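You operate a simulated robot arm through the tools that you are given. There is no shell and no other tool.

You are at the controls of a simulated robot arm. One attempt, no reset.

Task
Fit the fluted wheel and crimp the short brown duct at depth 5.
Fine: wheel in the grey cup, duct in the round dish, dial to OFF at the end; teal wheel and other short ducts stay.

The check looks at the end state, three seconds after you hand in, the way a careful person would. Anything else that was tipped, shoved, dropped, spilled or broken makes it a failure.

Robot
A 6-joint arm with a fingered hand, fixed in place. Base frame: the origin is at the foot of the arm, x ahead of it, y to its left, z up. Units: mm, degrees, N and s.
With the tool pointing down near the work surface it reaches from about 360 to 740 mm from the base axis. Its first joint turns from -115.0 to 115.0 degrees. Payload 4 kg.
The tool frame sits at the grasp point between the pads (the TCP): z along the fingers, y along the line on which they close. The tips reach 26 mm beyond it. Largest opening 132 mm; the body of the gripper starts 73 mm behind the TCP. The gripper is a hand of 4 fingers: y runs from the thumb to the fingers, the wrist lies at [0, 0, -239] in the tool frame, and closing takes about 1.5 s.
Orientation is told as [roll, pitch, yaw] about the base's x, y, z axes, in that order, counted from this pose: with the fingers straight down and closing along the base's y, the tool's x points along the base's -x, its y along +y and its z along -z.

Tools
- The arm moves only by the tool servo_tool. Its argument "rows" is a list that holds one entry, the list of rows, each a list of 6 numbers: the shift along the tool's x, y, z in units of 20 mm (1.0 is 20 mm), then the turn, a rotation vector about the tool's x, y, z in units of 6 degrees (1.0 is 6 degrees). In form: [[[tx, ty, tz, wx, wy, wz], ...]]. A call has 1 to 20 rows; each row shifts and turns the commanded pose from where the row before left it, along the tool's axes as they then stand. "hand" is the finger opening in mm, from 0 to 132, set as the call begins (left out, the last holds). A call with a number of a shift or a turn outside -1 to 1 is refused whole. Rows are played at 5 a second. More than 50 mm and 8.6 degrees between two rows, or a gripper value outside its range, and nothing of the call is played. Where a pose cannot be reached the arm comes as near as it can. A force on the tool above 40 N (or 10 N above the force at the start of the call, whichever is more), or a blocked arm, ends the call early, and 0.2 s more pass. The fingers move at their own pace (about 153 mm/s each) and stop on an object; they squeeze with about 21 N. The grip force told is the motor's: it shows also when the fingers shut on nothing. Time passes only in rows, and 0.2 s behind the last, so rows that do not move let the fingers close. The reply holds the time, the measured pose of the TCP, the force on the tool along the base axes, the opening and the grip force, in the units named above and with some noise, with the torque about the TCP (base axes, N m) and any sound that the robot's microphone picked up, and new pictures: "views" is both (left out), scene, wrist or none.
- Cameras (640 x 400 px; columns grow to the right, rows downward): "scene" is fixed at [57.3, -494.5, 1662.9]; the picture's right is [0.80, -0.59, 0.00], its down [-0.34, -0.46, -0.82] and it looks along [0.49, 0.66, -0.57] (base axes); focal length 372 px, centre (320, 200). "wrist" rides on the gripper at [68, 2, -97] in the tool frame; the picture's right is [-0.03, 1.00, 0.00], its down [-0.82, -0.02, -0.58] and it looks along [-0.58, -0.01, 0.82] (tool axes); focal length 270 px, centre (320, 200). There is no depth. A picture from a camera that has moved, and an enlarged one, comes with that camera's place and axes in the base frame and with its lens. The place of the scene camera against the robot may be out by one fixed shift of up to 25 mm in any direction.
- lift_body(by): slides the trunk up (or, below 0, down) by that many mm; the arm rides with it, the base frame stays. It gives what a move gives, with no picture.
- set_grasp(shape): the hand has 4 fingers and takes this shape, open, in about a second: jaw (thumb against the fingers, like two jaws); tri (thumb and two fingers); tip (a fingertip pinch); poke (one finger out to press); point (the index stretched); flat (the hand flat); cup (the hand cupped); fist (a fist). The gripper value then closes the fingers along that shape, each until it touches; the sizes above hold for jaw. It gives what a move gives, with no picture.
- close_up(camera, box): a new picture of the part [left, top, right, bottom] of that camera's present view, enlarged. The clock stands still meanwhile.
- close_job(): hands the job in; it is judged then, once.

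Places have to be worked out from the pictures, the camera data and where the tool is seen. Open the gripper and draw the arm clear of the work before you hand the job in, unless the task says otherwise.

The tools are called after "Request:" as name(argument=value, ...) on one line, values as JSON. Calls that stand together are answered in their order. servo_tool: Moves the arm, as the interface text tells. Its arguments: {"type":"object","properties":{"rows":{"type":"array"},"hand":{"type":"number"},"views":{"type":"string","enum":["both","scene","wrist","none"]}},"required":["rows"]} The other tools are called the same way: lift_body (by) slides the trunk up or down; set_grasp (shape) gives the hand a shape; close_up (camera, box) takes an enlarged picture of a part of a camera's view; close_job () hands the job in.

At the start:

```text
time_s: 0.0
ee_pos: [398.0, -90.0, 1344.5]
tool_rot: [0.0, 0.0, 0.1]
contact_force: [0.6, -0.7, 0.4]
ft_torque: [-0.04, 0.02, 0.05]
opening: 131.6
grasp_force: 0.1
shape: jaw
trunk travel left (down, up): [-900.0, 90.0]
```

scene: 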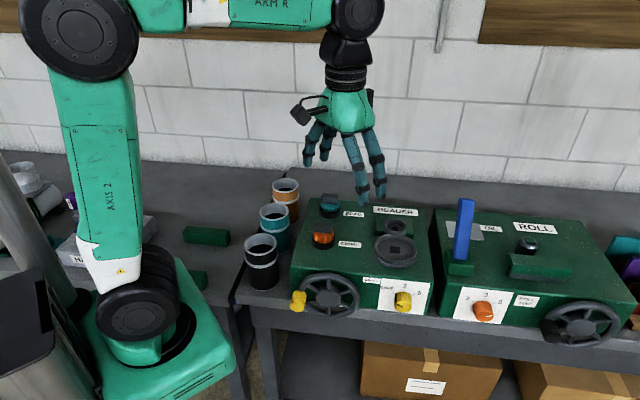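
wrist: 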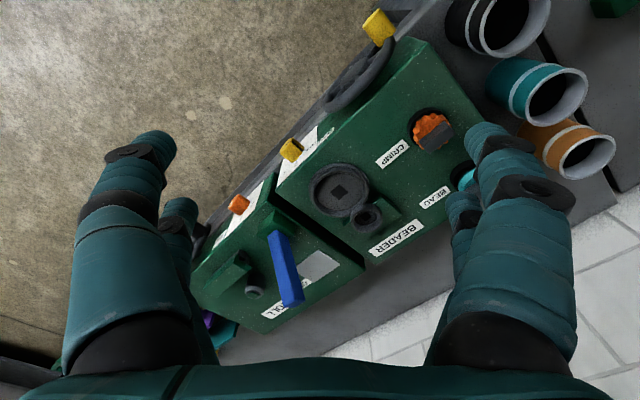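

The first pictures show a bench with two green machines (BEADER and ROLL), three tubes/ducts, and other items. I'll take enlarged views to read the labels and identify the parts.

Request:
close_up(camera="scene", box=[230, 160, 440, 330])

Request:
close_up(camera="scene", box=[430, 190, 640, 360])

Request:
close_up(camera="scene", box=[0, 140, 240, 340])

Request:
close_up(camera="wrist", box=[180, 0, 640, 340])

```text
2.35 times, centred on (335, 245) of scene
camera zoom: at [57.3, -494.5, 1662.9], right [0.8, -0.59, 0.0], down [-0.34, -0.46, -0.82], along [0.49, 0.66, -0.57], focal length 875 px, centre (285, 94)
```

zoom: 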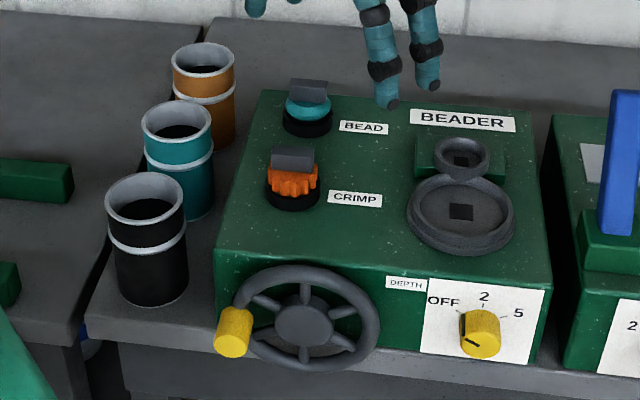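

```text
2.35 times, centred on (535, 275) of scene
camera zoom: at [57.3, -494.5, 1662.9], right [0.8, -0.59, 0.0], down [-0.34, -0.46, -0.82], along [0.49, 0.66, -0.57], focal length 875 px, centre (-186, 24)
```

zoom: 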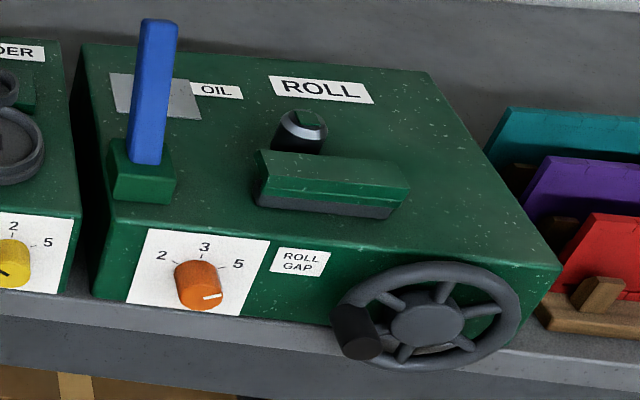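

```text
2.00 times, centred on (120, 240) of scene
camera zoom: at [57.3, -494.5, 1662.9], right [0.8, -0.59, 0.0], down [-0.34, -0.46, -0.82], along [0.49, 0.66, -0.57], focal length 743 px, centre (720, 120)
```

zoom: 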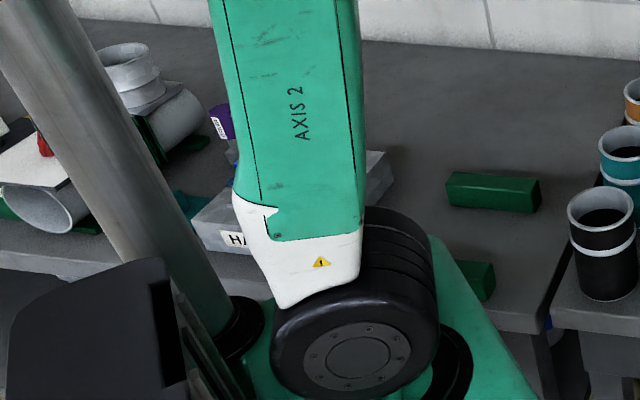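

```text
1.18 times, centred on (410, 170) of wrist
camera zoom: at [329.8, -88.7, 1440.9], right [0.03, 1.0, 0.0], down [0.82, -0.02, 0.58], along [0.58, -0.01, -0.82], focal length 318 px, centre (214, 235)
```

zoom: 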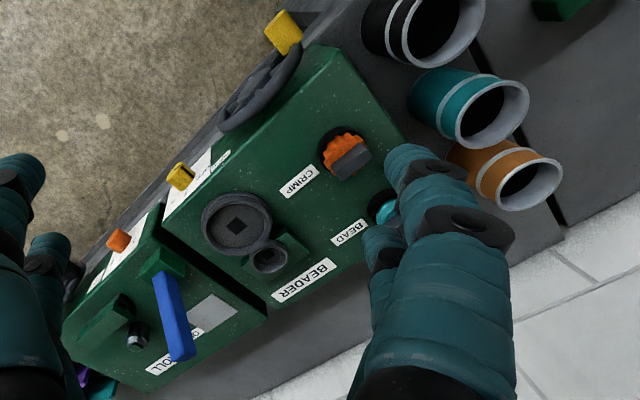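

Scene layout so far: the orange fluted CRIMP wheel and teal BEAD wheel sit on posts at the machine's left end. The small grey cup and the large round dish are at its right, the DEPTH dial and yellow-handled handwheel are on the front, and the black, teal and tan/brown ducts stand to the left. I'll shift the arm in +y, still high up, to get a second wrist view for triangulation.

Request:
servo_tool(rows=[[[0, 1, 0, 0, 0, 0], [0, 1, 0, 0, 0, 0], [0, 1, 0, 0, 0, 0], [0, 1, 0, 0, 0, 0], [0, 1, 0, 0, 0, 0], [0, 1, 0, 0, 0, 0], [0, 0, 0, 0, 0, 0]]], views="both")

```text
time_s: 1.6
ee_pos: [398.8, 31.1, 1344.7]
tool_rot: [0.1, 0.0, 0.0]
contact_force: [0.2, 0.2, -1.0]
ft_torque: [0.0, -0.01, -0.03]
opening: 131.8
grasp_force: 0.1
shape: jaw
trunk travel left (down, up): [-900.0, 90.0]
camera wrist: at [330.0, 31.2, 1440.8], right [0.03, 1.0, 0.0], down [0.82, -0.02, 0.58], along [0.58, -0.01, -0.82], focal length 270 px, centre (320, 200)
```

scene: 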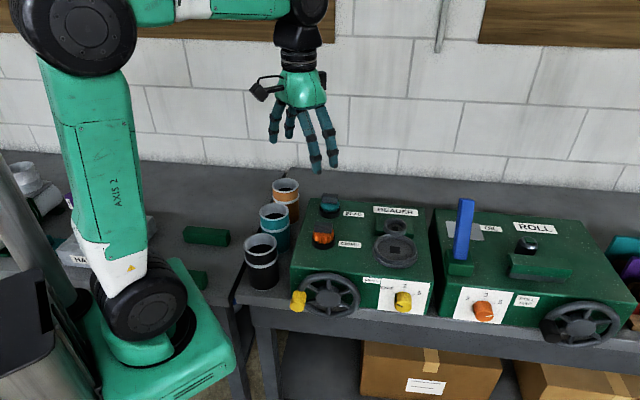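
wrist: 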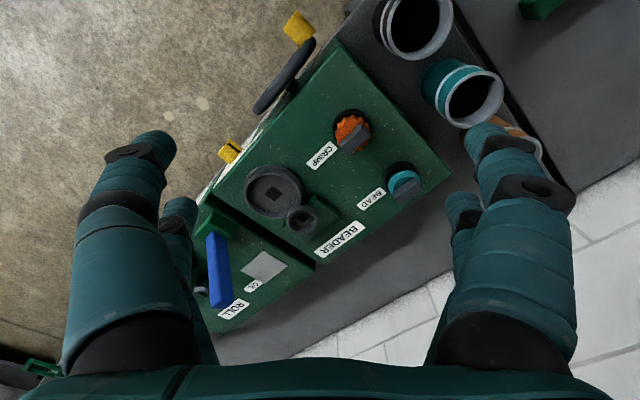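

The wheel's disparity between the two views puts it near (490, 80, 1035). I'll enlarge the present wrist view to measure the parts more precisely.

Request:
close_up(camera="wrist", box=[200, 40, 480, 260])

Request:
close_up(camera="wrist", box=[340, 0, 580, 180])

Request:
close_up(camera="scene", box=[360, 260, 450, 330])

Request:
close_up(camera="scene", box=[230, 165, 340, 255])

Request:
close_up(camera="scene", box=[340, 200, 440, 280])

```text
1.82 times, centred on (340, 150) of wrist
camera zoom: at [330.0, 31.2, 1440.8], right [0.03, 1.0, 0.0], down [0.82, -0.02, 0.58], along [0.58, -0.01, -0.82], focal length 491 px, centre (284, 291)
```

zoom: 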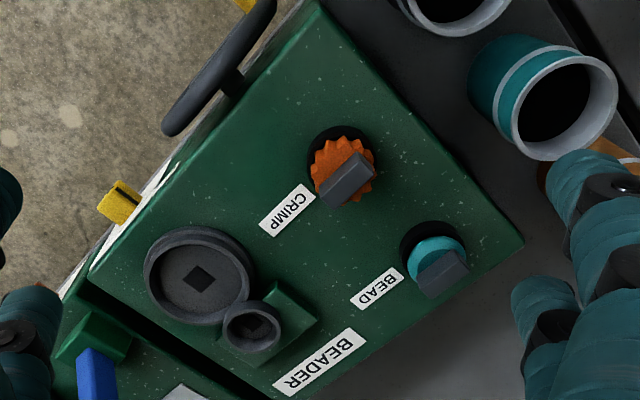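

```text
2.22 times, centred on (460, 90) of wrist
camera zoom: at [330.0, 31.2, 1440.8], right [0.03, 1.0, 0.0], down [0.82, -0.02, 0.58], along [0.58, -0.01, -0.82], focal length 601 px, centre (9, 444)
```

zoom: 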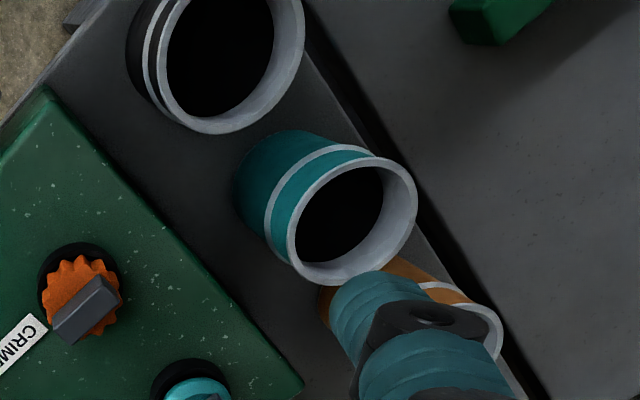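

```text
5.71 times, centred on (405, 295) of scene
camera zoom: at [57.3, -494.5, 1662.9], right [0.8, -0.59, 0.0], down [-0.34, -0.46, -0.82], along [0.49, 0.66, -0.57], focal length 2124 px, centre (-166, -343)
```

zoom: 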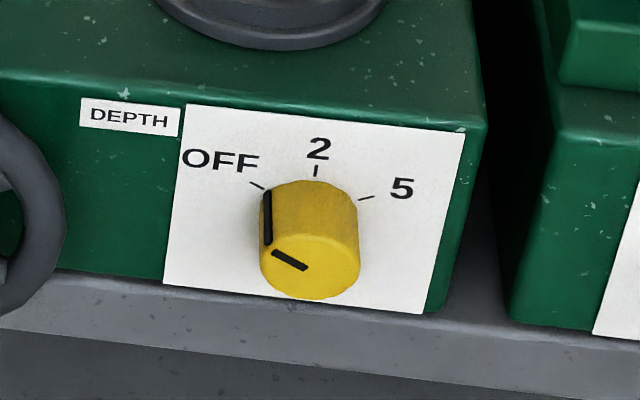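

```text
4.44 times, centred on (285, 210) of scene
camera zoom: at [57.3, -494.5, 1662.9], right [0.8, -0.59, 0.0], down [-0.34, -0.46, -0.82], along [0.49, 0.66, -0.57], focal length 1652 px, centre (476, 156)
```

zoom: 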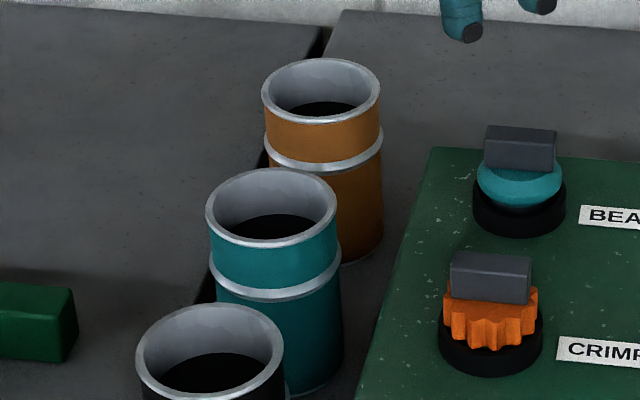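

```text
5.00 times, centred on (390, 240) of scene
camera zoom: at [57.3, -494.5, 1662.9], right [0.8, -0.59, 0.0], down [-0.34, -0.46, -0.82], along [0.49, 0.66, -0.57], focal length 1858 px, centre (-30, 0)
```

zoom: 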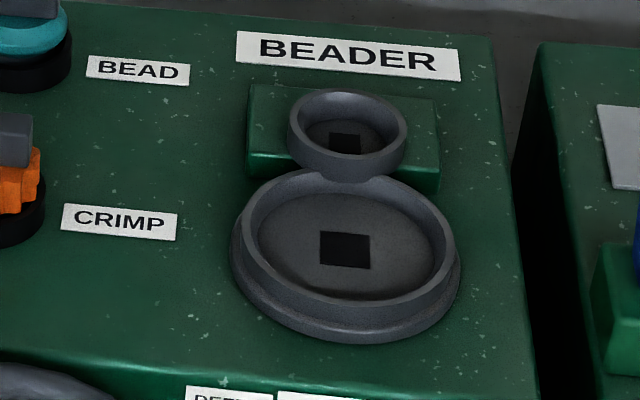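

The dial now reads OFF, and the brown (tan) duct is the rearmost of the three. The machine is turned about 45°, so its "into" direction is roughly (0.71, 0.71). I'll yaw the hand -45° so the fingers close along that direction, then look again.

Request:
servo_tool(rows=[[[0, 0, 0, 0, 0, 1], [0, 0, 0, 0, 0, 1], [0, 0, 0, 0, 0, 1], [0, 0, 0, 0, 0, 1], [0, 0, 0, 0, 0, 1], [0, 0, 0, 0, 0, 1], [0, 0, 0, 0, 0, 1], [0, 0, 0, 0, 0, 0.5], [0, 0, 0, 0, 0, 0]]], views="both")

```text
time_s: 3.6
ee_pos: [398.6, 30.4, 1344.4]
tool_rot: [0.0, 0.0, -45.1]
contact_force: [-0.4, 0.0, -0.1]
ft_torque: [0.03, 0.03, -0.01]
opening: 131.8
grasp_force: 0.1
shape: jaw
trunk travel left (down, up): [-900.0, 90.0]
camera wrist: at [351.3, 79.2, 1441.1], right [0.73, 0.69, 0.0], down [0.56, -0.59, 0.58], along [0.4, -0.42, -0.82], focal length 270 px, centre (320, 200)
```

scene: 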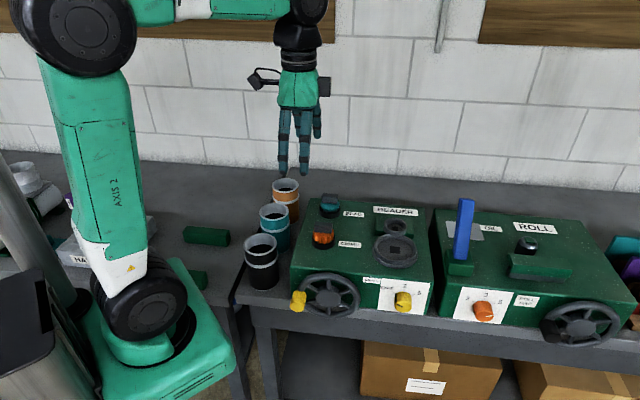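
wrist: 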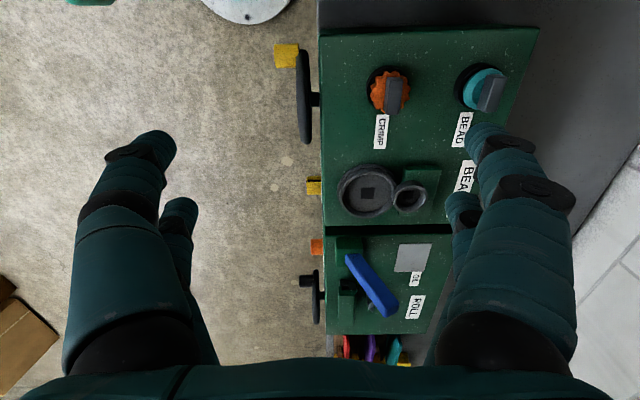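

Now the machine's edges line up with the picture axes. I'll zoom in for more precise measurements.

Request:
close_up(camera="wrist", box=[260, 10, 560, 230])

Request:
close_up(camera="wrist", box=[300, 140, 460, 240])

Request:
close_up(camera="wrist", box=[340, 50, 520, 160])

```text
1.82 times, centred on (410, 120) of wrist
camera zoom: at [351.3, 79.2, 1441.1], right [0.73, 0.69, 0.0], down [0.56, -0.59, 0.58], along [0.4, -0.42, -0.82], focal length 491 px, centre (156, 346)
```

zoom: 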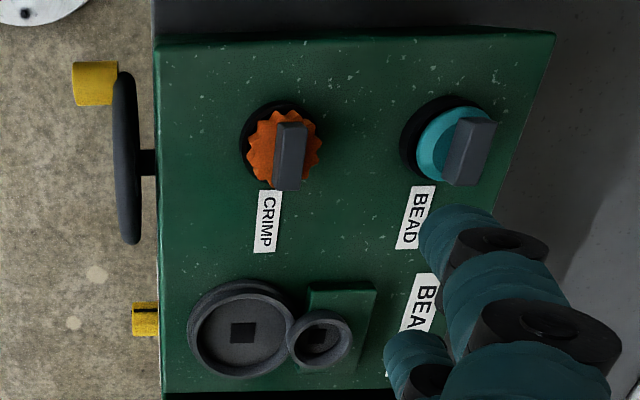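

```text
4.00 times, centred on (380, 190) of wrist
camera zoom: at [351.3, 79.2, 1441.1], right [0.73, 0.69, 0.0], down [0.56, -0.59, 0.58], along [0.4, -0.42, -0.82], focal length 1081 px, centre (80, 240)
```

zoom: 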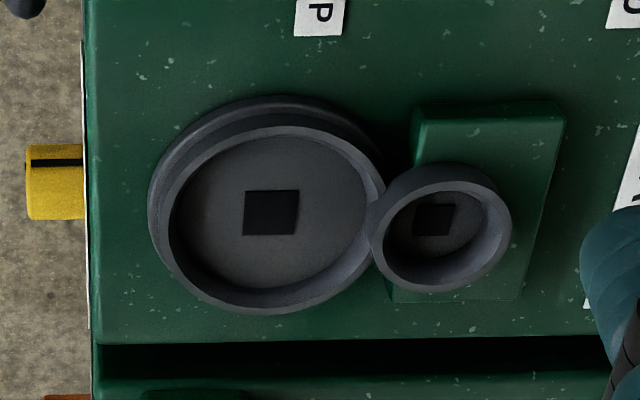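

```text
3.56 times, centred on (430, 105) of wrist
camera zoom: at [351.3, 79.2, 1441.1], right [0.73, 0.69, 0.0], down [0.56, -0.59, 0.58], along [0.4, -0.42, -0.82], focal length 961 px, centre (-71, 538)
```

zoom: 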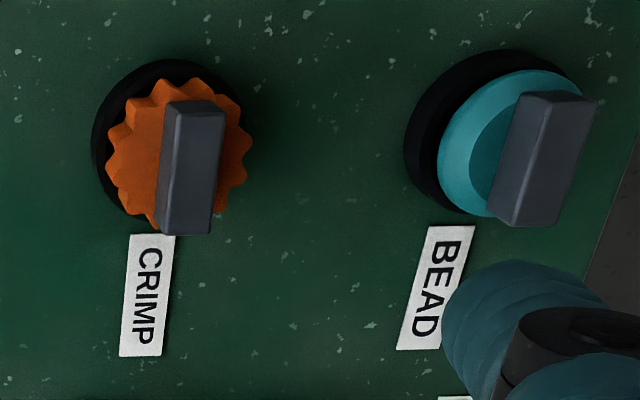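

The slab handle on the fluted wheel runs along the machine's front-edge direction, and the cup's square hole is aligned with the machine too. So the wheel can be carried over without turning it. I'll move to a point above the wheel at about z 1185 for a closer stereo view.

Request:
servo_tool(rows=[[[-0.16, 0.63, 1, 0, 0, 0], [-0.16, 0.63, 1, 0, 0, 0], [-0.16, 0.63, 1, 0, 0, 0], [-0.16, 0.63, 1, 0, 0, 0], [-0.16, 0.63, 1, 0, 0, 0], [-0.16, 0.63, 1, 0, 0, 0], [-0.16, 0.63, 1, 0, 0, 0], [-0.16, 0.63, 1, 0, 0, 0], [0, 0, 0, 0, 0, 0]]], views="both")

Request:
close_up(camera="wrist", box=[220, 0, 460, 180])

```text
time_s: 5.6
ee_pos: [487.1, 84.1, 1184.9]
tool_rot: [0.1, 0.0, -45.0]
contact_force: [0.0, 0.2, 0.2]
ft_torque: [0.0, 0.01, 0.01]
opening: 131.9
grasp_force: 0.0
shape: jaw
trunk travel left (down, up): [-900.0, 90.0]
camera wrist: at [440.6, 132.5, 1281.2], right [0.73, 0.69, 0.0], down [0.56, -0.59, 0.58], along [0.4, -0.42, -0.82], focal length 270 px, centre (320, 200)
```

scene: 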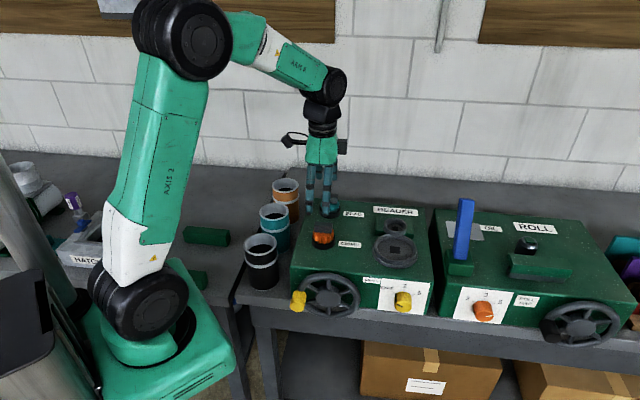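
wrist: 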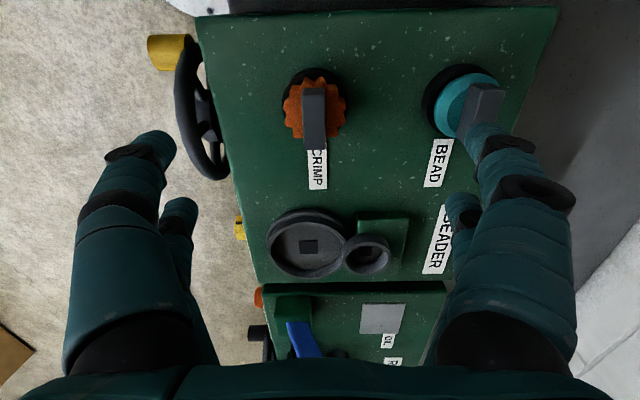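

```text
2.22 times, centred on (340, 90) of wrist
camera zoom: at [440.6, 132.5, 1281.2], right [0.73, 0.69, 0.0], down [0.56, -0.59, 0.58], along [0.4, -0.42, -0.82], focal length 601 px, centre (276, 444)
```

zoom: 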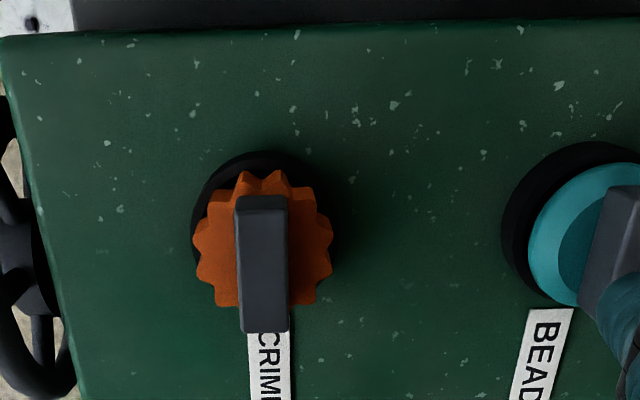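

Triangulation puts the fluted wheel's slab handle (about 44 × 18 mm) with its top centre near (488.6, 76.3, 1071) and the machine top near z 1005. I'll centre over it, descend with the tips still above the handle, and narrow the opening so I can check alignment.

Request:
servo_tool(rows=[[[-0.33, -0.23, 0.5, 0, 0, 0], [0, 0, 1, 0, 0, 0], [0, 0, 1, 0, 0, 0], [0, 0, 0.75, 0, 0, 0], [0, 0, 0, 0, 0, 0]]], hand=60, views="both")

Request:
close_up(camera="wrist", box=[200, 60, 440, 240])

Request:
close_up(camera="scene", box=[270, 150, 390, 260])

```text
time_s: 6.8
ee_pos: [489.6, 75.4, 1118.3]
tool_rot: [0.0, 0.0, -44.9]
contact_force: [0.1, 0.3, -0.1]
ft_torque: [0.0, -0.01, -0.01]
opening: 60.8
grasp_force: 0.2
shape: jaw
trunk travel left (down, up): [-900.0, 90.0]
camera wrist: at [442.0, 124.1, 1216.1], right [0.72, 0.69, 0.0], down [0.56, -0.59, 0.58], along [0.4, -0.42, -0.82], focal length 270 px, centre (320, 200)
```

scene: 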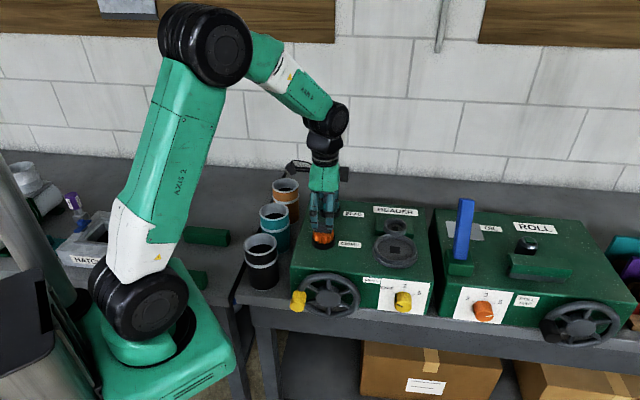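
wrist: 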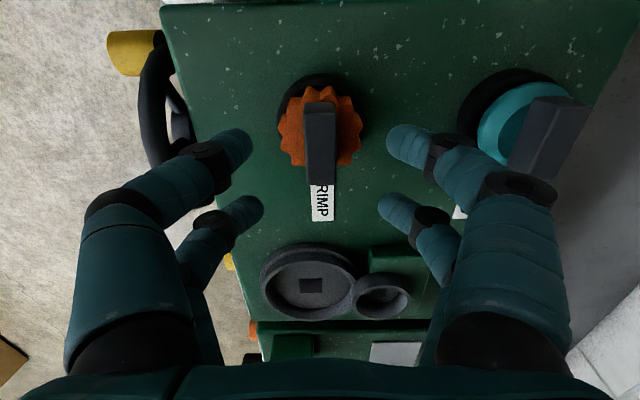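

```text
2.22 times, centred on (320, 150) of wrist
camera zoom: at [442.0, 124.1, 1216.1], right [0.72, 0.69, 0.0], down [0.56, -0.59, 0.58], along [0.4, -0.42, -0.82], focal length 601 px, centre (320, 311)
```

zoom: 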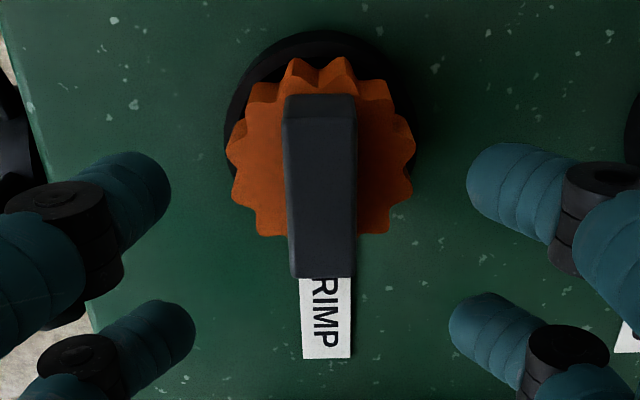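

```text
3.64 times, centred on (330, 205) of scene
camera zoom: at [57.3, -494.5, 1662.9], right [0.8, -0.59, 0.0], down [-0.34, -0.46, -0.82], along [0.49, 0.66, -0.57], focal length 1352 px, centre (284, 182)
```

zoom: 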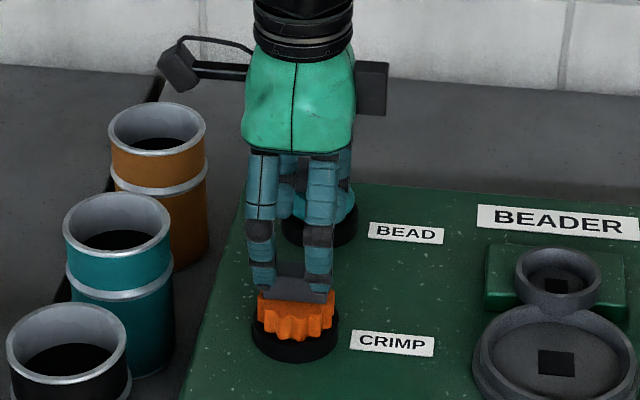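

The hand is centred over the slab in both directions, with two finger pairs straddling it. The handle top is about z 1071 and the wheel's top face about z 1047, so I'll lower the TCP to about 1078 to put the tips just above the wheel and check again.

Request:
servo_tool(rows=[[[0, 0, 0.7, 0, 0, 0], [0, 0, 0.7, 0, 0, 0], [0, 0, 0.6, 0, 0, 0], [0, 0, 0, 0, 0, 0]]], hand=50, views="both")

Request:
close_up(camera="wrist", box=[200, 60, 440, 240])

Request:
close_up(camera="scene", box=[285, 180, 365, 260])

```text
time_s: 7.8
ee_pos: [490.9, 75.6, 1080.1]
tool_rot: [0.1, 0.0, -45.0]
contact_force: [-0.2, 0.0, 0.8]
ft_torque: [0.0, -0.01, -0.03]
opening: 50.6
grasp_force: 0.1
shape: jaw
trunk travel left (down, up): [-900.0, 90.0]
camera wrist: at [442.3, 124.5, 1176.4], right [0.72, 0.69, 0.0], down [0.56, -0.59, 0.58], along [0.4, -0.42, -0.82], focal length 270 px, centre (320, 200)
```

scene: 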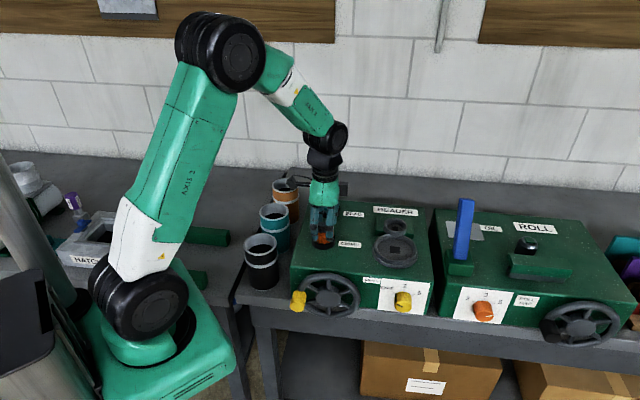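
wrist: 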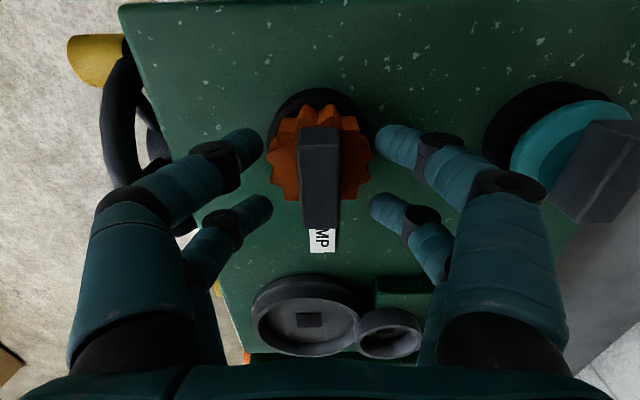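

```text
2.22 times, centred on (320, 150) of wrist
camera zoom: at [442.3, 124.5, 1176.4], right [0.72, 0.69, 0.0], down [0.56, -0.59, 0.58], along [0.4, -0.42, -0.82], focal length 601 px, centre (320, 311)
```

zoom: 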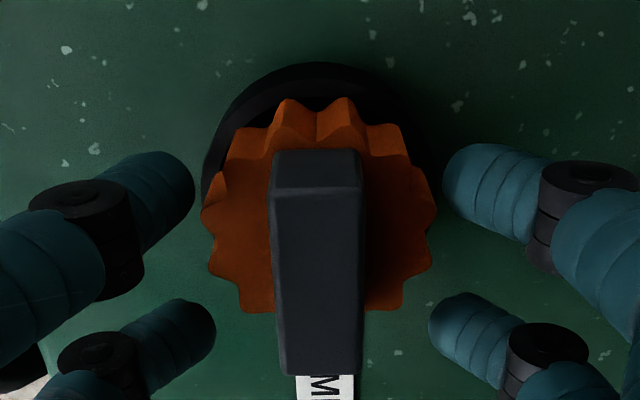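

```text
5.00 times, centred on (325, 220) of scene
camera zoom: at [57.3, -494.5, 1662.9], right [0.8, -0.59, 0.0], down [-0.34, -0.46, -0.82], along [0.49, 0.66, -0.57], focal length 1858 px, centre (295, 100)
```

zoom: 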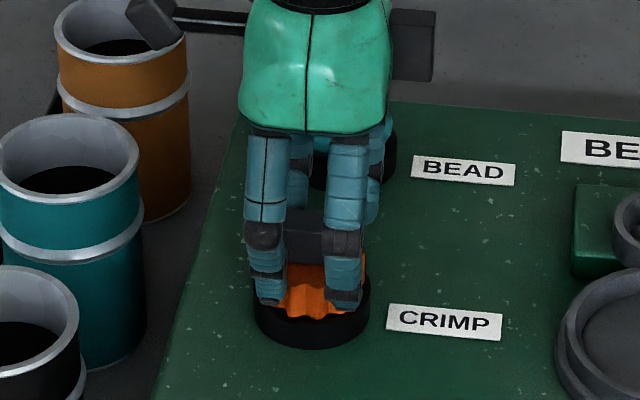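

The fingers sit symmetrically about the slab, with tips around z 1054. I'll go down 4 mm more and close; the opening should stop near 18 mm.

Request:
servo_tool(rows=[[[0, 0, 0.2, 0, 0, 0], [0, 0, 0, 0, 0, 0]]], views="none")

Request:
servo_tool(rows=[[[0, 0, 0, 0, 0, 0], [0, 0, 0, 0, 0, 0], [0, 0, 0, 0, 0, 0], [0, 0, 0, 0, 0, 0], [0, 0, 0, 0, 0, 0], [0, 0, 0, 0, 0, 0], [0, 0, 0, 0, 0, 0], [0, 0, 0, 0, 0, 0]]], hand=5, views="both")

Request:
close_up(camera="wrist", box=[200, 60, 440, 240])

Request:
close_up(camera="scene", box=[285, 180, 365, 260])

```text
time_s: 8.4
ee_pos: [489.8, 75.3, 1075.9]
tool_rot: [0.0, 0.0, -45.1]
contact_force: [0.3, 0.0, -0.5]
ft_torque: [0.01, -0.01, 0.0]
opening: 50.5
grasp_force: 0.1
shape: jaw
trunk travel left (down, up): [-900.0, 90.0]
```

```text
time_s: 10.2
ee_pos: [490.2, 75.8, 1076.0]
tool_rot: [-0.1, 0.0, -45.0]
contact_force: [0.2, -0.4, 2.6]
ft_torque: [0.01, 0.02, -0.01]
opening: 35.3
grasp_force: 21.3
shape: jaw
trunk travel left (down, up): [-900.0, 90.0]
camera wrist: at [442.0, 124.2, 1172.4], right [0.72, 0.69, 0.0], down [0.56, -0.59, 0.58], along [0.4, -0.42, -0.82], focal length 270 px, centre (320, 200)
```

scene: 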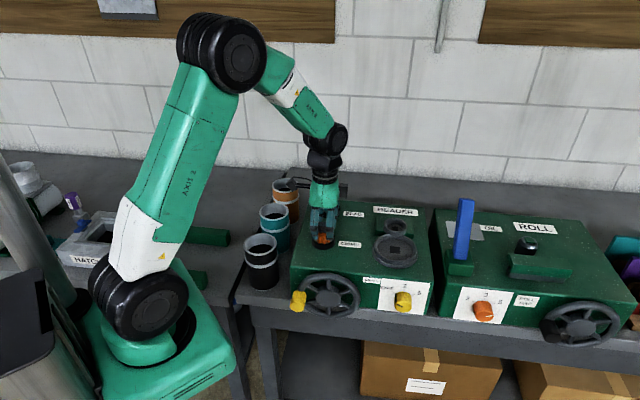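
wrist: 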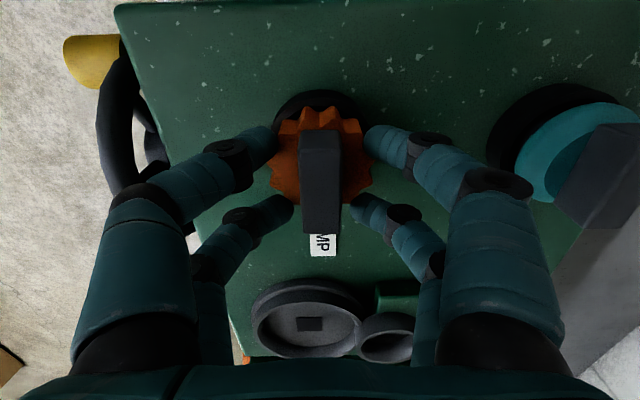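

```text
2.22 times, centred on (320, 150) of wrist
camera zoom: at [442.0, 124.2, 1172.4], right [0.72, 0.69, 0.0], down [0.56, -0.59, 0.58], along [0.4, -0.42, -0.82], focal length 601 px, centre (320, 311)
```

zoom: 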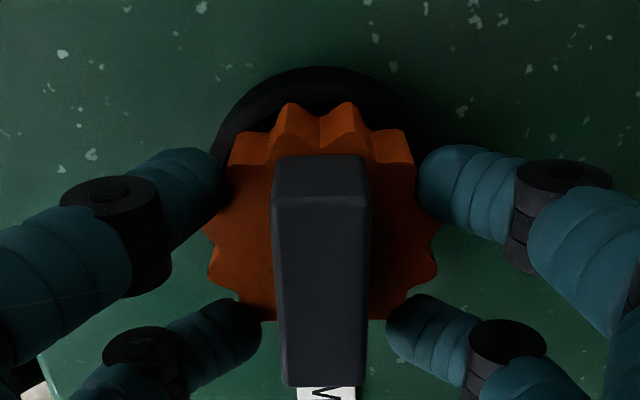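

```text
5.00 times, centred on (325, 220) of scene
camera zoom: at [57.3, -494.5, 1662.9], right [0.8, -0.59, 0.0], down [-0.34, -0.46, -0.82], along [0.49, 0.66, -0.57], focal length 1858 px, centre (295, 100)
```

zoom: 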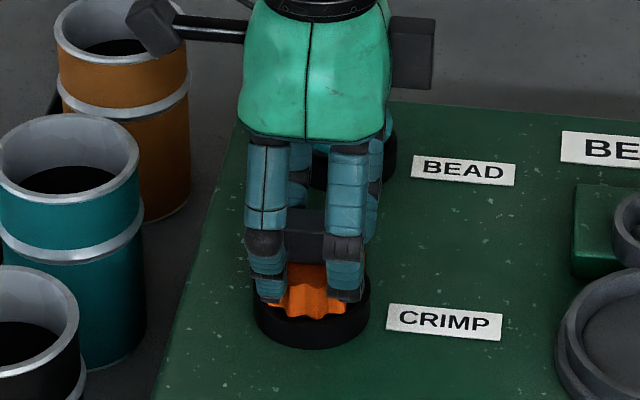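

The fingers stopped at 35 mm, so the tips are on the wheel's flutes rather than the slab, and that grip would clash with the cup rim. I'll reopen, raise 7 mm, and close again on the slab only.

Request:
servo_tool(rows=[[[0, 0, 0, 0, 0, 0], [0, 0, 0, 0, 0, 0], [0, 0, -0.35, 0, 0, 0], [0, 0, 0, 0, 0, 0]]], hand=55, views="none")

Request:
servo_tool(rows=[[[0, 0, 0, 0, 0, 0], [0, 0, 0, 0, 0, 0], [0, 0, 0, 0, 0, 0], [0, 0, 0, 0, 0, 0], [0, 0, 0, 0, 0, 0], [0, 0, 0, 0, 0, 0], [0, 0, 0, 0, 0, 0], [0, 0, 0, 0, 0, 0]]], hand=5, views="both")

Request:
close_up(camera="wrist", box=[200, 60, 440, 240])

Request:
close_up(camera="scene", box=[285, 180, 365, 260])

```text
time_s: 11.2
ee_pos: [489.9, 75.1, 1082.3]
tool_rot: [0.0, 0.0, -45.0]
contact_force: [-0.5, 0.5, 0.2]
ft_torque: [0.02, -0.01, 0.02]
opening: 54.3
grasp_force: 0.2
shape: jaw
trunk travel left (down, up): [-900.0, 90.0]
```

```text
time_s: 13.0
ee_pos: [490.2, 74.6, 1083.2]
tool_rot: [0.0, 0.0, -45.0]
contact_force: [0.0, -0.5, 2.5]
ft_torque: [0.03, 0.03, 0.02]
opening: 26.6
grasp_force: 21.0
shape: jaw
trunk travel left (down, up): [-900.0, 90.0]
camera wrist: at [441.9, 123.9, 1179.2], right [0.73, 0.69, 0.0], down [0.56, -0.59, 0.58], along [0.4, -0.42, -0.82], focal length 270 px, centre (320, 200)
```

scene: 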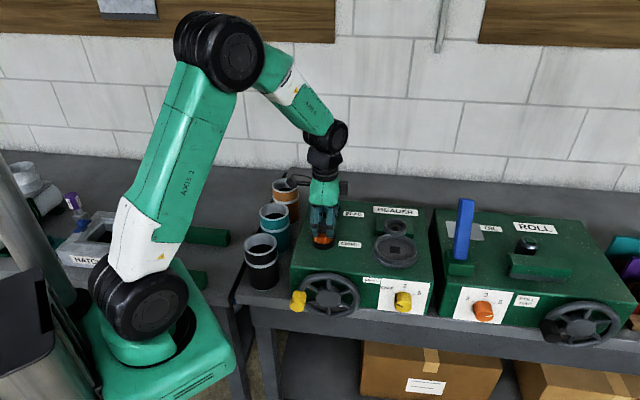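
wrist: 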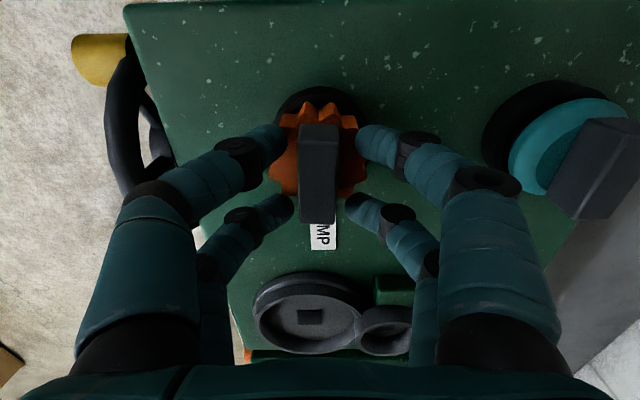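

```text
2.22 times, centred on (320, 150) of wrist
camera zoom: at [441.9, 123.9, 1179.2], right [0.73, 0.69, 0.0], down [0.56, -0.59, 0.58], along [0.4, -0.42, -0.82], focal length 601 px, centre (320, 311)
```

zoom: 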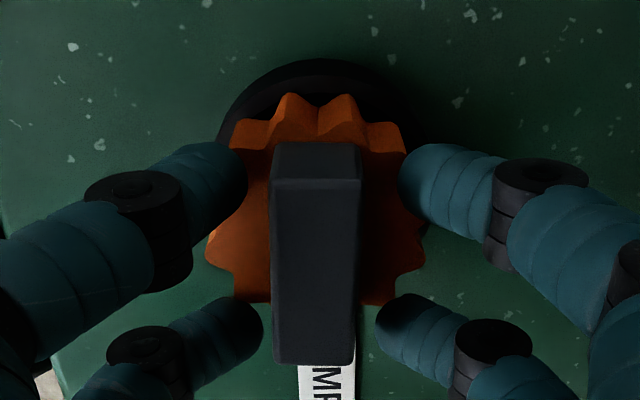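

```text
5.00 times, centred on (325, 220) of scene
camera zoom: at [57.3, -494.5, 1662.9], right [0.8, -0.59, 0.0], down [-0.34, -0.46, -0.82], along [0.49, 0.66, -0.57], focal length 1858 px, centre (295, 100)
```

zoom: 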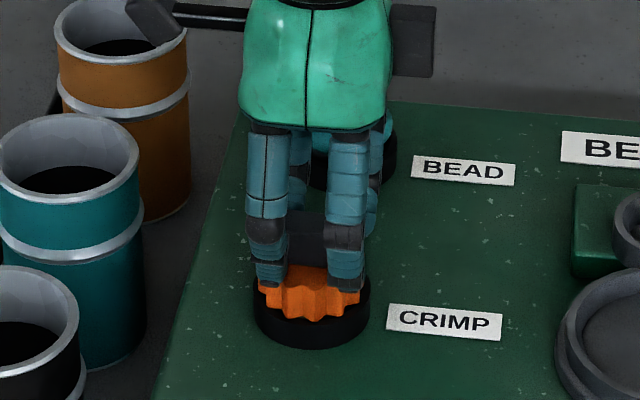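

The opening is now 26.6 mm, so at least some tips still seem to catch on the flutes. I'll open slightly, raise another 5 mm, and close again.

Request:
servo_tool(rows=[[[0, 0, 0, 0, 0, 0], [0, 0, 0, 0, 0, 0], [0, 0, -0.25, 0, 0, 0], [0, 0, 0, 0, 0, 0]]], hand=55, views="none")

Request:
servo_tool(rows=[[[0, 0, 0, 0, 0, 0], [0, 0, 0, 0, 0, 0], [0, 0, 0, 0, 0, 0], [0, 0, 0, 0, 0, 0], [0, 0, 0, 0, 0, 0], [0, 0, 0, 0, 0, 0], [0, 0, 0, 0, 0, 0], [0, 0, 0, 0, 0, 0]]], hand=5, views="both")

Request:
close_up(camera="wrist", box=[240, 90, 400, 210])

Request:
close_up(camera="scene", box=[300, 200, 350, 250])

```text
time_s: 14.0
ee_pos: [490.4, 75.6, 1089.0]
tool_rot: [-0.1, 0.0, -45.1]
contact_force: [-0.8, 0.0, -0.7]
ft_torque: [0.02, -0.02, 0.0]
opening: 54.6
grasp_force: 0.0
shape: jaw
trunk travel left (down, up): [-900.0, 90.0]
```

```text
time_s: 15.8
ee_pos: [489.8, 75.6, 1087.7]
tool_rot: [0.0, 0.0, -44.9]
contact_force: [0.3, 0.5, -0.2]
ft_torque: [-0.02, -0.01, 0.01]
opening: 11.2
grasp_force: 21.1
shape: jaw
trunk travel left (down, up): [-900.0, 90.0]
camera wrist: at [442.0, 124.3, 1184.1], right [0.73, 0.69, 0.0], down [0.56, -0.59, 0.58], along [0.4, -0.42, -0.82], focal length 270 px, centre (320, 200)
```

scene: 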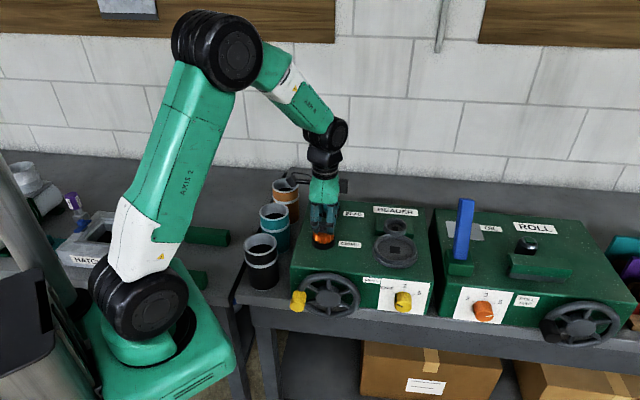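
wrist: 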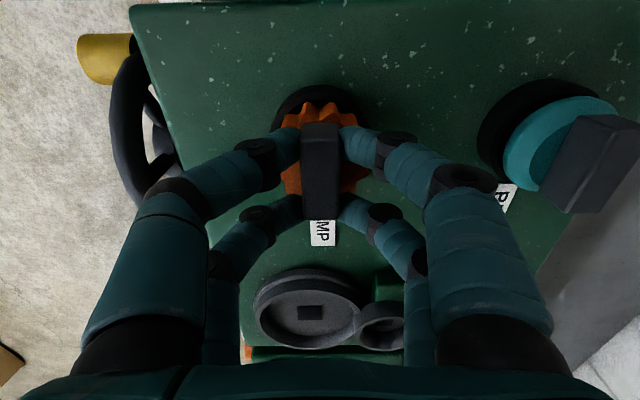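

```text
3.33 times, centred on (320, 150) of wrist
camera zoom: at [442.0, 124.3, 1184.1], right [0.73, 0.69, 0.0], down [0.56, -0.59, 0.58], along [0.4, -0.42, -0.82], focal length 901 px, centre (320, 367)
```

zoom: 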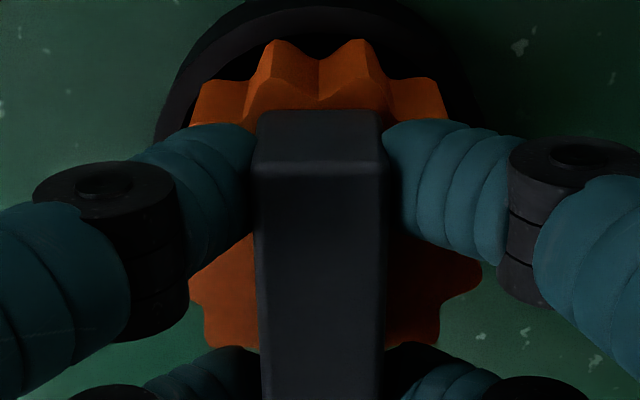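

```text
8.00 times, centred on (325, 225) of scene
camera zoom: at [57.3, -494.5, 1662.9], right [0.8, -0.59, 0.0], down [-0.34, -0.46, -0.82], along [0.49, 0.66, -0.57], focal length 2974 px, centre (280, 0)
```

zoom: 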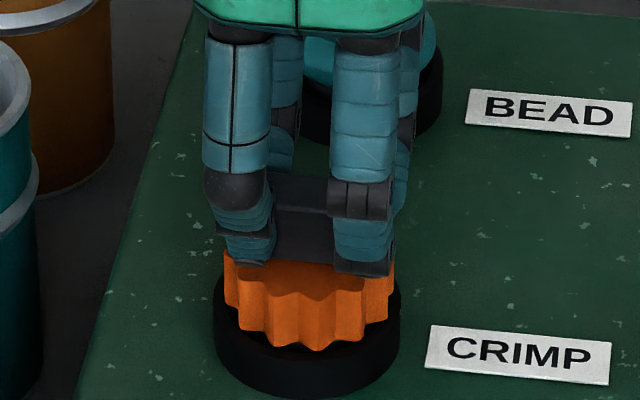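

The four fingertips now grip the slab itself, just above the flutes (reading 11 mm with 21 N). I'll lift straight up slowly.

Request:
servo_tool(rows=[[[0, 0, -0.2, 0, 0, 0], [0, 0, -0.3, 0, 0, 0], [0, 0, -0.4, 0, 0, 0], [0, 0, -0.5, 0, 0, 0], [0, 0, -0.6, 0, 0, 0], [0, 0, -0.8, 0, 0, 0], [0, 0, -0.8, 0, 0, 0], [0, 0, -0.8, 0, 0, 0], [0, 0, -0.6, 0, 0, 0], [0, 0, 0, 0, 0, 0]]], views="both")

Request:
close_up(camera="scene", box=[280, 150, 380, 250])

Request:
close_up(camera="wrist", box=[200, 60, 440, 240])

```text
time_s: 18.0
ee_pos: [489.6, 76.1, 1187.4]
tool_rot: [0.0, 0.0, -45.0]
contact_force: [-0.5, 0.0, -1.3]
ft_torque: [-0.01, 0.01, 0.0]
opening: 10.8
grasp_force: 21.4
shape: jaw
trunk travel left (down, up): [-900.0, 90.0]
camera wrist: at [442.1, 124.6, 1284.0], right [0.72, 0.69, 0.0], down [0.56, -0.59, 0.58], along [0.4, -0.42, -0.82], focal length 270 px, centre (320, 200)
```

scene: 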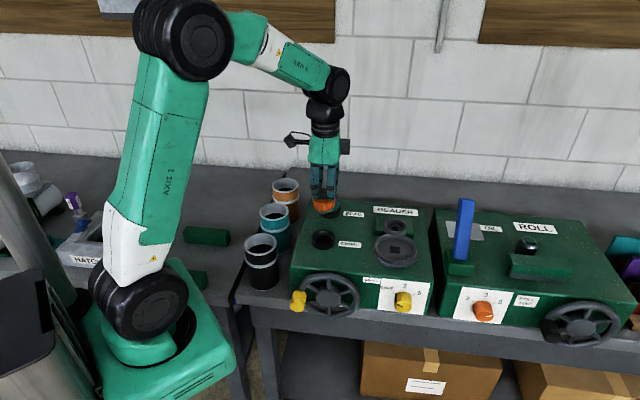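
wrist: 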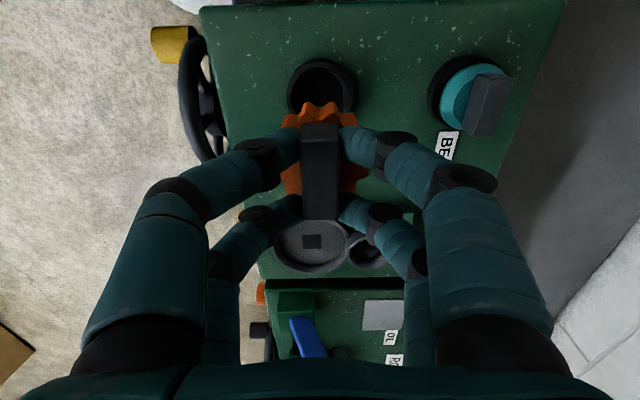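

```text
4.00 times, centred on (330, 200) of scene
camera zoom: at [57.3, -494.5, 1662.9], right [0.8, -0.59, 0.0], down [-0.34, -0.46, -0.82], along [0.49, 0.66, -0.57], focal length 1487 px, centre (280, 200)
```

zoom: 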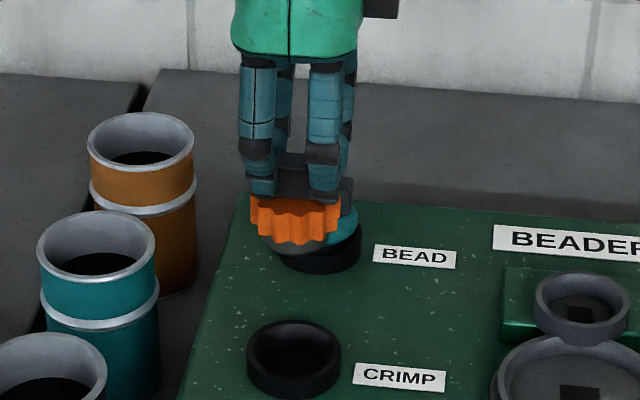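

```text
2.22 times, centred on (320, 150) of wrist
camera zoom: at [442.1, 124.6, 1284.0], right [0.72, 0.69, 0.0], down [0.56, -0.59, 0.58], along [0.4, -0.42, -0.82], focal length 601 px, centre (320, 311)
```

zoom: 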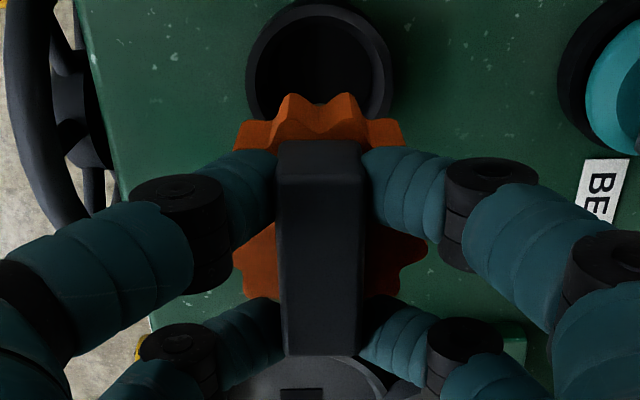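

The wheel is up and its black holder is empty. The grey cup appears near (658, -11). I'll shift so the cup shows in the gap between the finger pairs and measure it precisely.

Request:
servo_tool(rows=[[[-0.5, 0.7, 0, 0, 0, 0], [-0.5, 0.7, 0, 0, 0, 0], [-0.5, 0.7, 0, 0, 0, 0], [-0.5, 0.75, 0, 0, 0, 0], [0, 0, 0, 0, 0, 0]]], views="wrist")

Request:
close_up(camera="wrist", box=[240, 180, 400, 280])

```text
time_s: 19.2
ee_pos: [558.0, 88.2, 1187.4]
tool_rot: [-0.1, 0.0, -45.0]
contact_force: [0.7, 0.3, -1.1]
ft_torque: [0.01, 0.01, 0.01]
opening: 10.7
grasp_force: 21.2
shape: jaw
trunk travel left (down, up): [-900.0, 90.0]
camera wrist: at [510.9, 136.6, 1284.1], right [0.72, 0.69, 0.0], down [0.56, -0.59, 0.58], along [0.4, -0.42, -0.82], focal length 270 px, centre (320, 200)
```

wrist: 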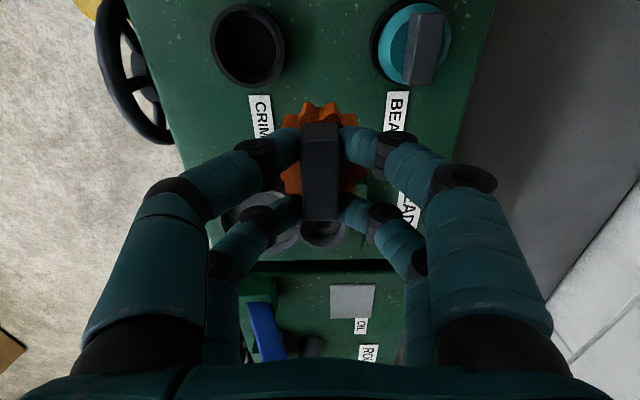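

```text
4.00 times, centred on (320, 230) of wrist
camera zoom: at [510.9, 136.6, 1284.1], right [0.72, 0.69, 0.0], down [0.56, -0.59, 0.58], along [0.4, -0.42, -0.82], focal length 1081 px, centre (320, 80)
```

zoom: 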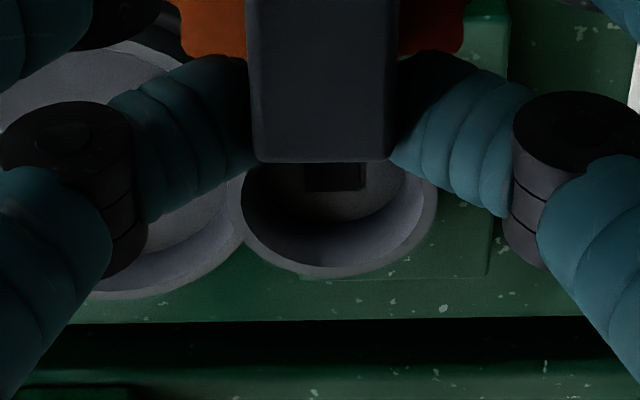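

The cup is partly hidden behind the slab, so I'll back off 45 mm along -g to see all of it.

Request:
servo_tool(rows=[[[0.75, 0, 0, 0, 0, 0], [0.75, 0, 0, 0, 0, 0], [0.75, 0, 0, 0, 0, 0], [0, 0, 0, 0, 0, 0]]], views="wrist")

Request:
close_up(camera="wrist", box=[240, 200, 400, 300])

```text
time_s: 20.2
ee_pos: [526.8, 119.6, 1187.2]
tool_rot: [0.0, -0.1, -45.0]
contact_force: [0.6, -0.5, -0.6]
ft_torque: [0.01, -0.03, 0.01]
opening: 11.2
grasp_force: 20.9
shape: jaw
trunk travel left (down, up): [-900.0, 90.0]
camera wrist: at [479.3, 168.4, 1283.7], right [0.73, 0.69, 0.0], down [0.56, -0.59, 0.58], along [0.4, -0.42, -0.82], focal length 270 px, centre (320, 200)
```

wrist: 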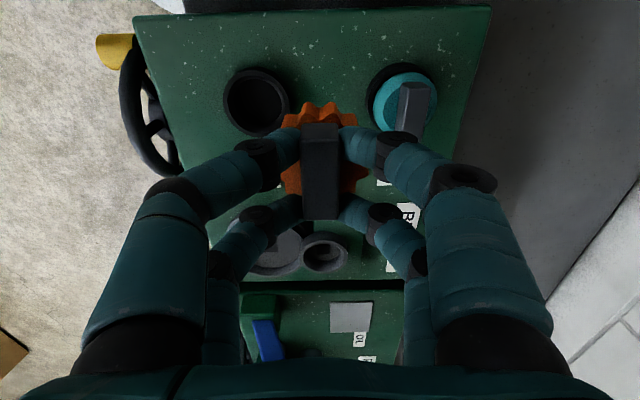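

```text
4.00 times, centred on (320, 250) of wrist
camera zoom: at [479.3, 168.4, 1283.7], right [0.73, 0.69, 0.0], down [0.56, -0.59, 0.58], along [0.4, -0.42, -0.82], focal length 1081 px, centre (320, 0)
```

zoom: 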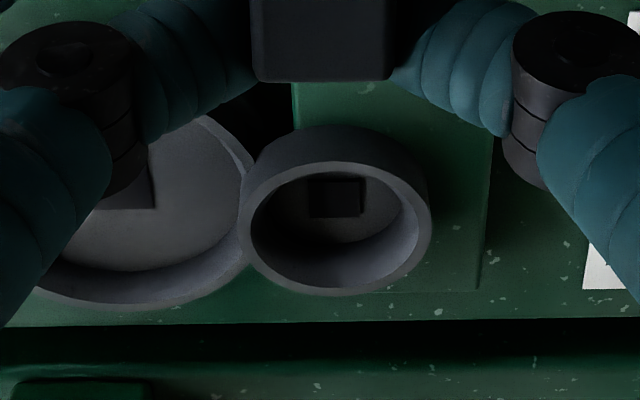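

The cup rim is fully visible now: roughly 60 mm outside diameter, 51 mm inside, rim z ≈ 1050, centre about 186 mm in +g and 2 mm in +f from the TCP. I'll zoom the scene camera on the underside of the held wheel to see its hub.

Request:
close_up(camera="scene", box=[310, 170, 370, 220])

Request:
close_up(camera="scene", box=[280, 130, 440, 260])

```text
8.00 times, centred on (340, 195) of scene
camera zoom: at [57.3, -494.5, 1662.9], right [0.8, -0.59, 0.0], down [-0.34, -0.46, -0.82], along [0.49, 0.66, -0.57], focal length 2974 px, centre (160, 240)
```

zoom: 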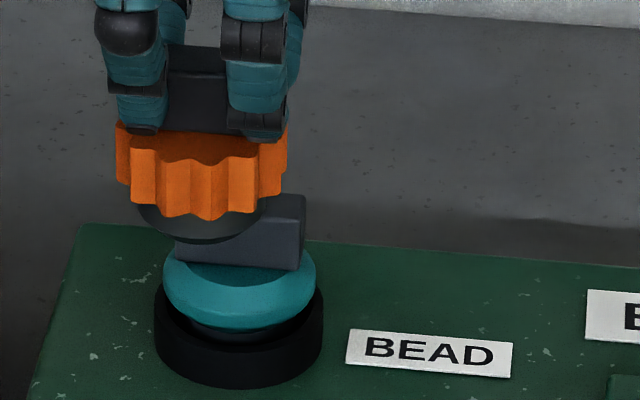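

```text
3.08 times, centred on (360, 195) of scene
camera zoom: at [57.3, -494.5, 1662.9], right [0.8, -0.59, 0.0], down [-0.34, -0.46, -0.82], along [0.49, 0.66, -0.57], focal length 1144 px, centre (197, 215)
```

zoom: 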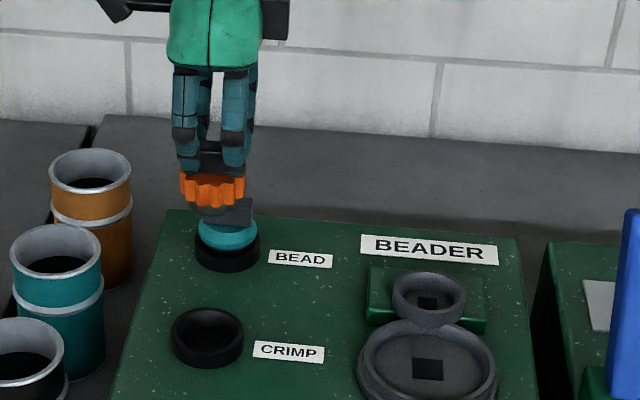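

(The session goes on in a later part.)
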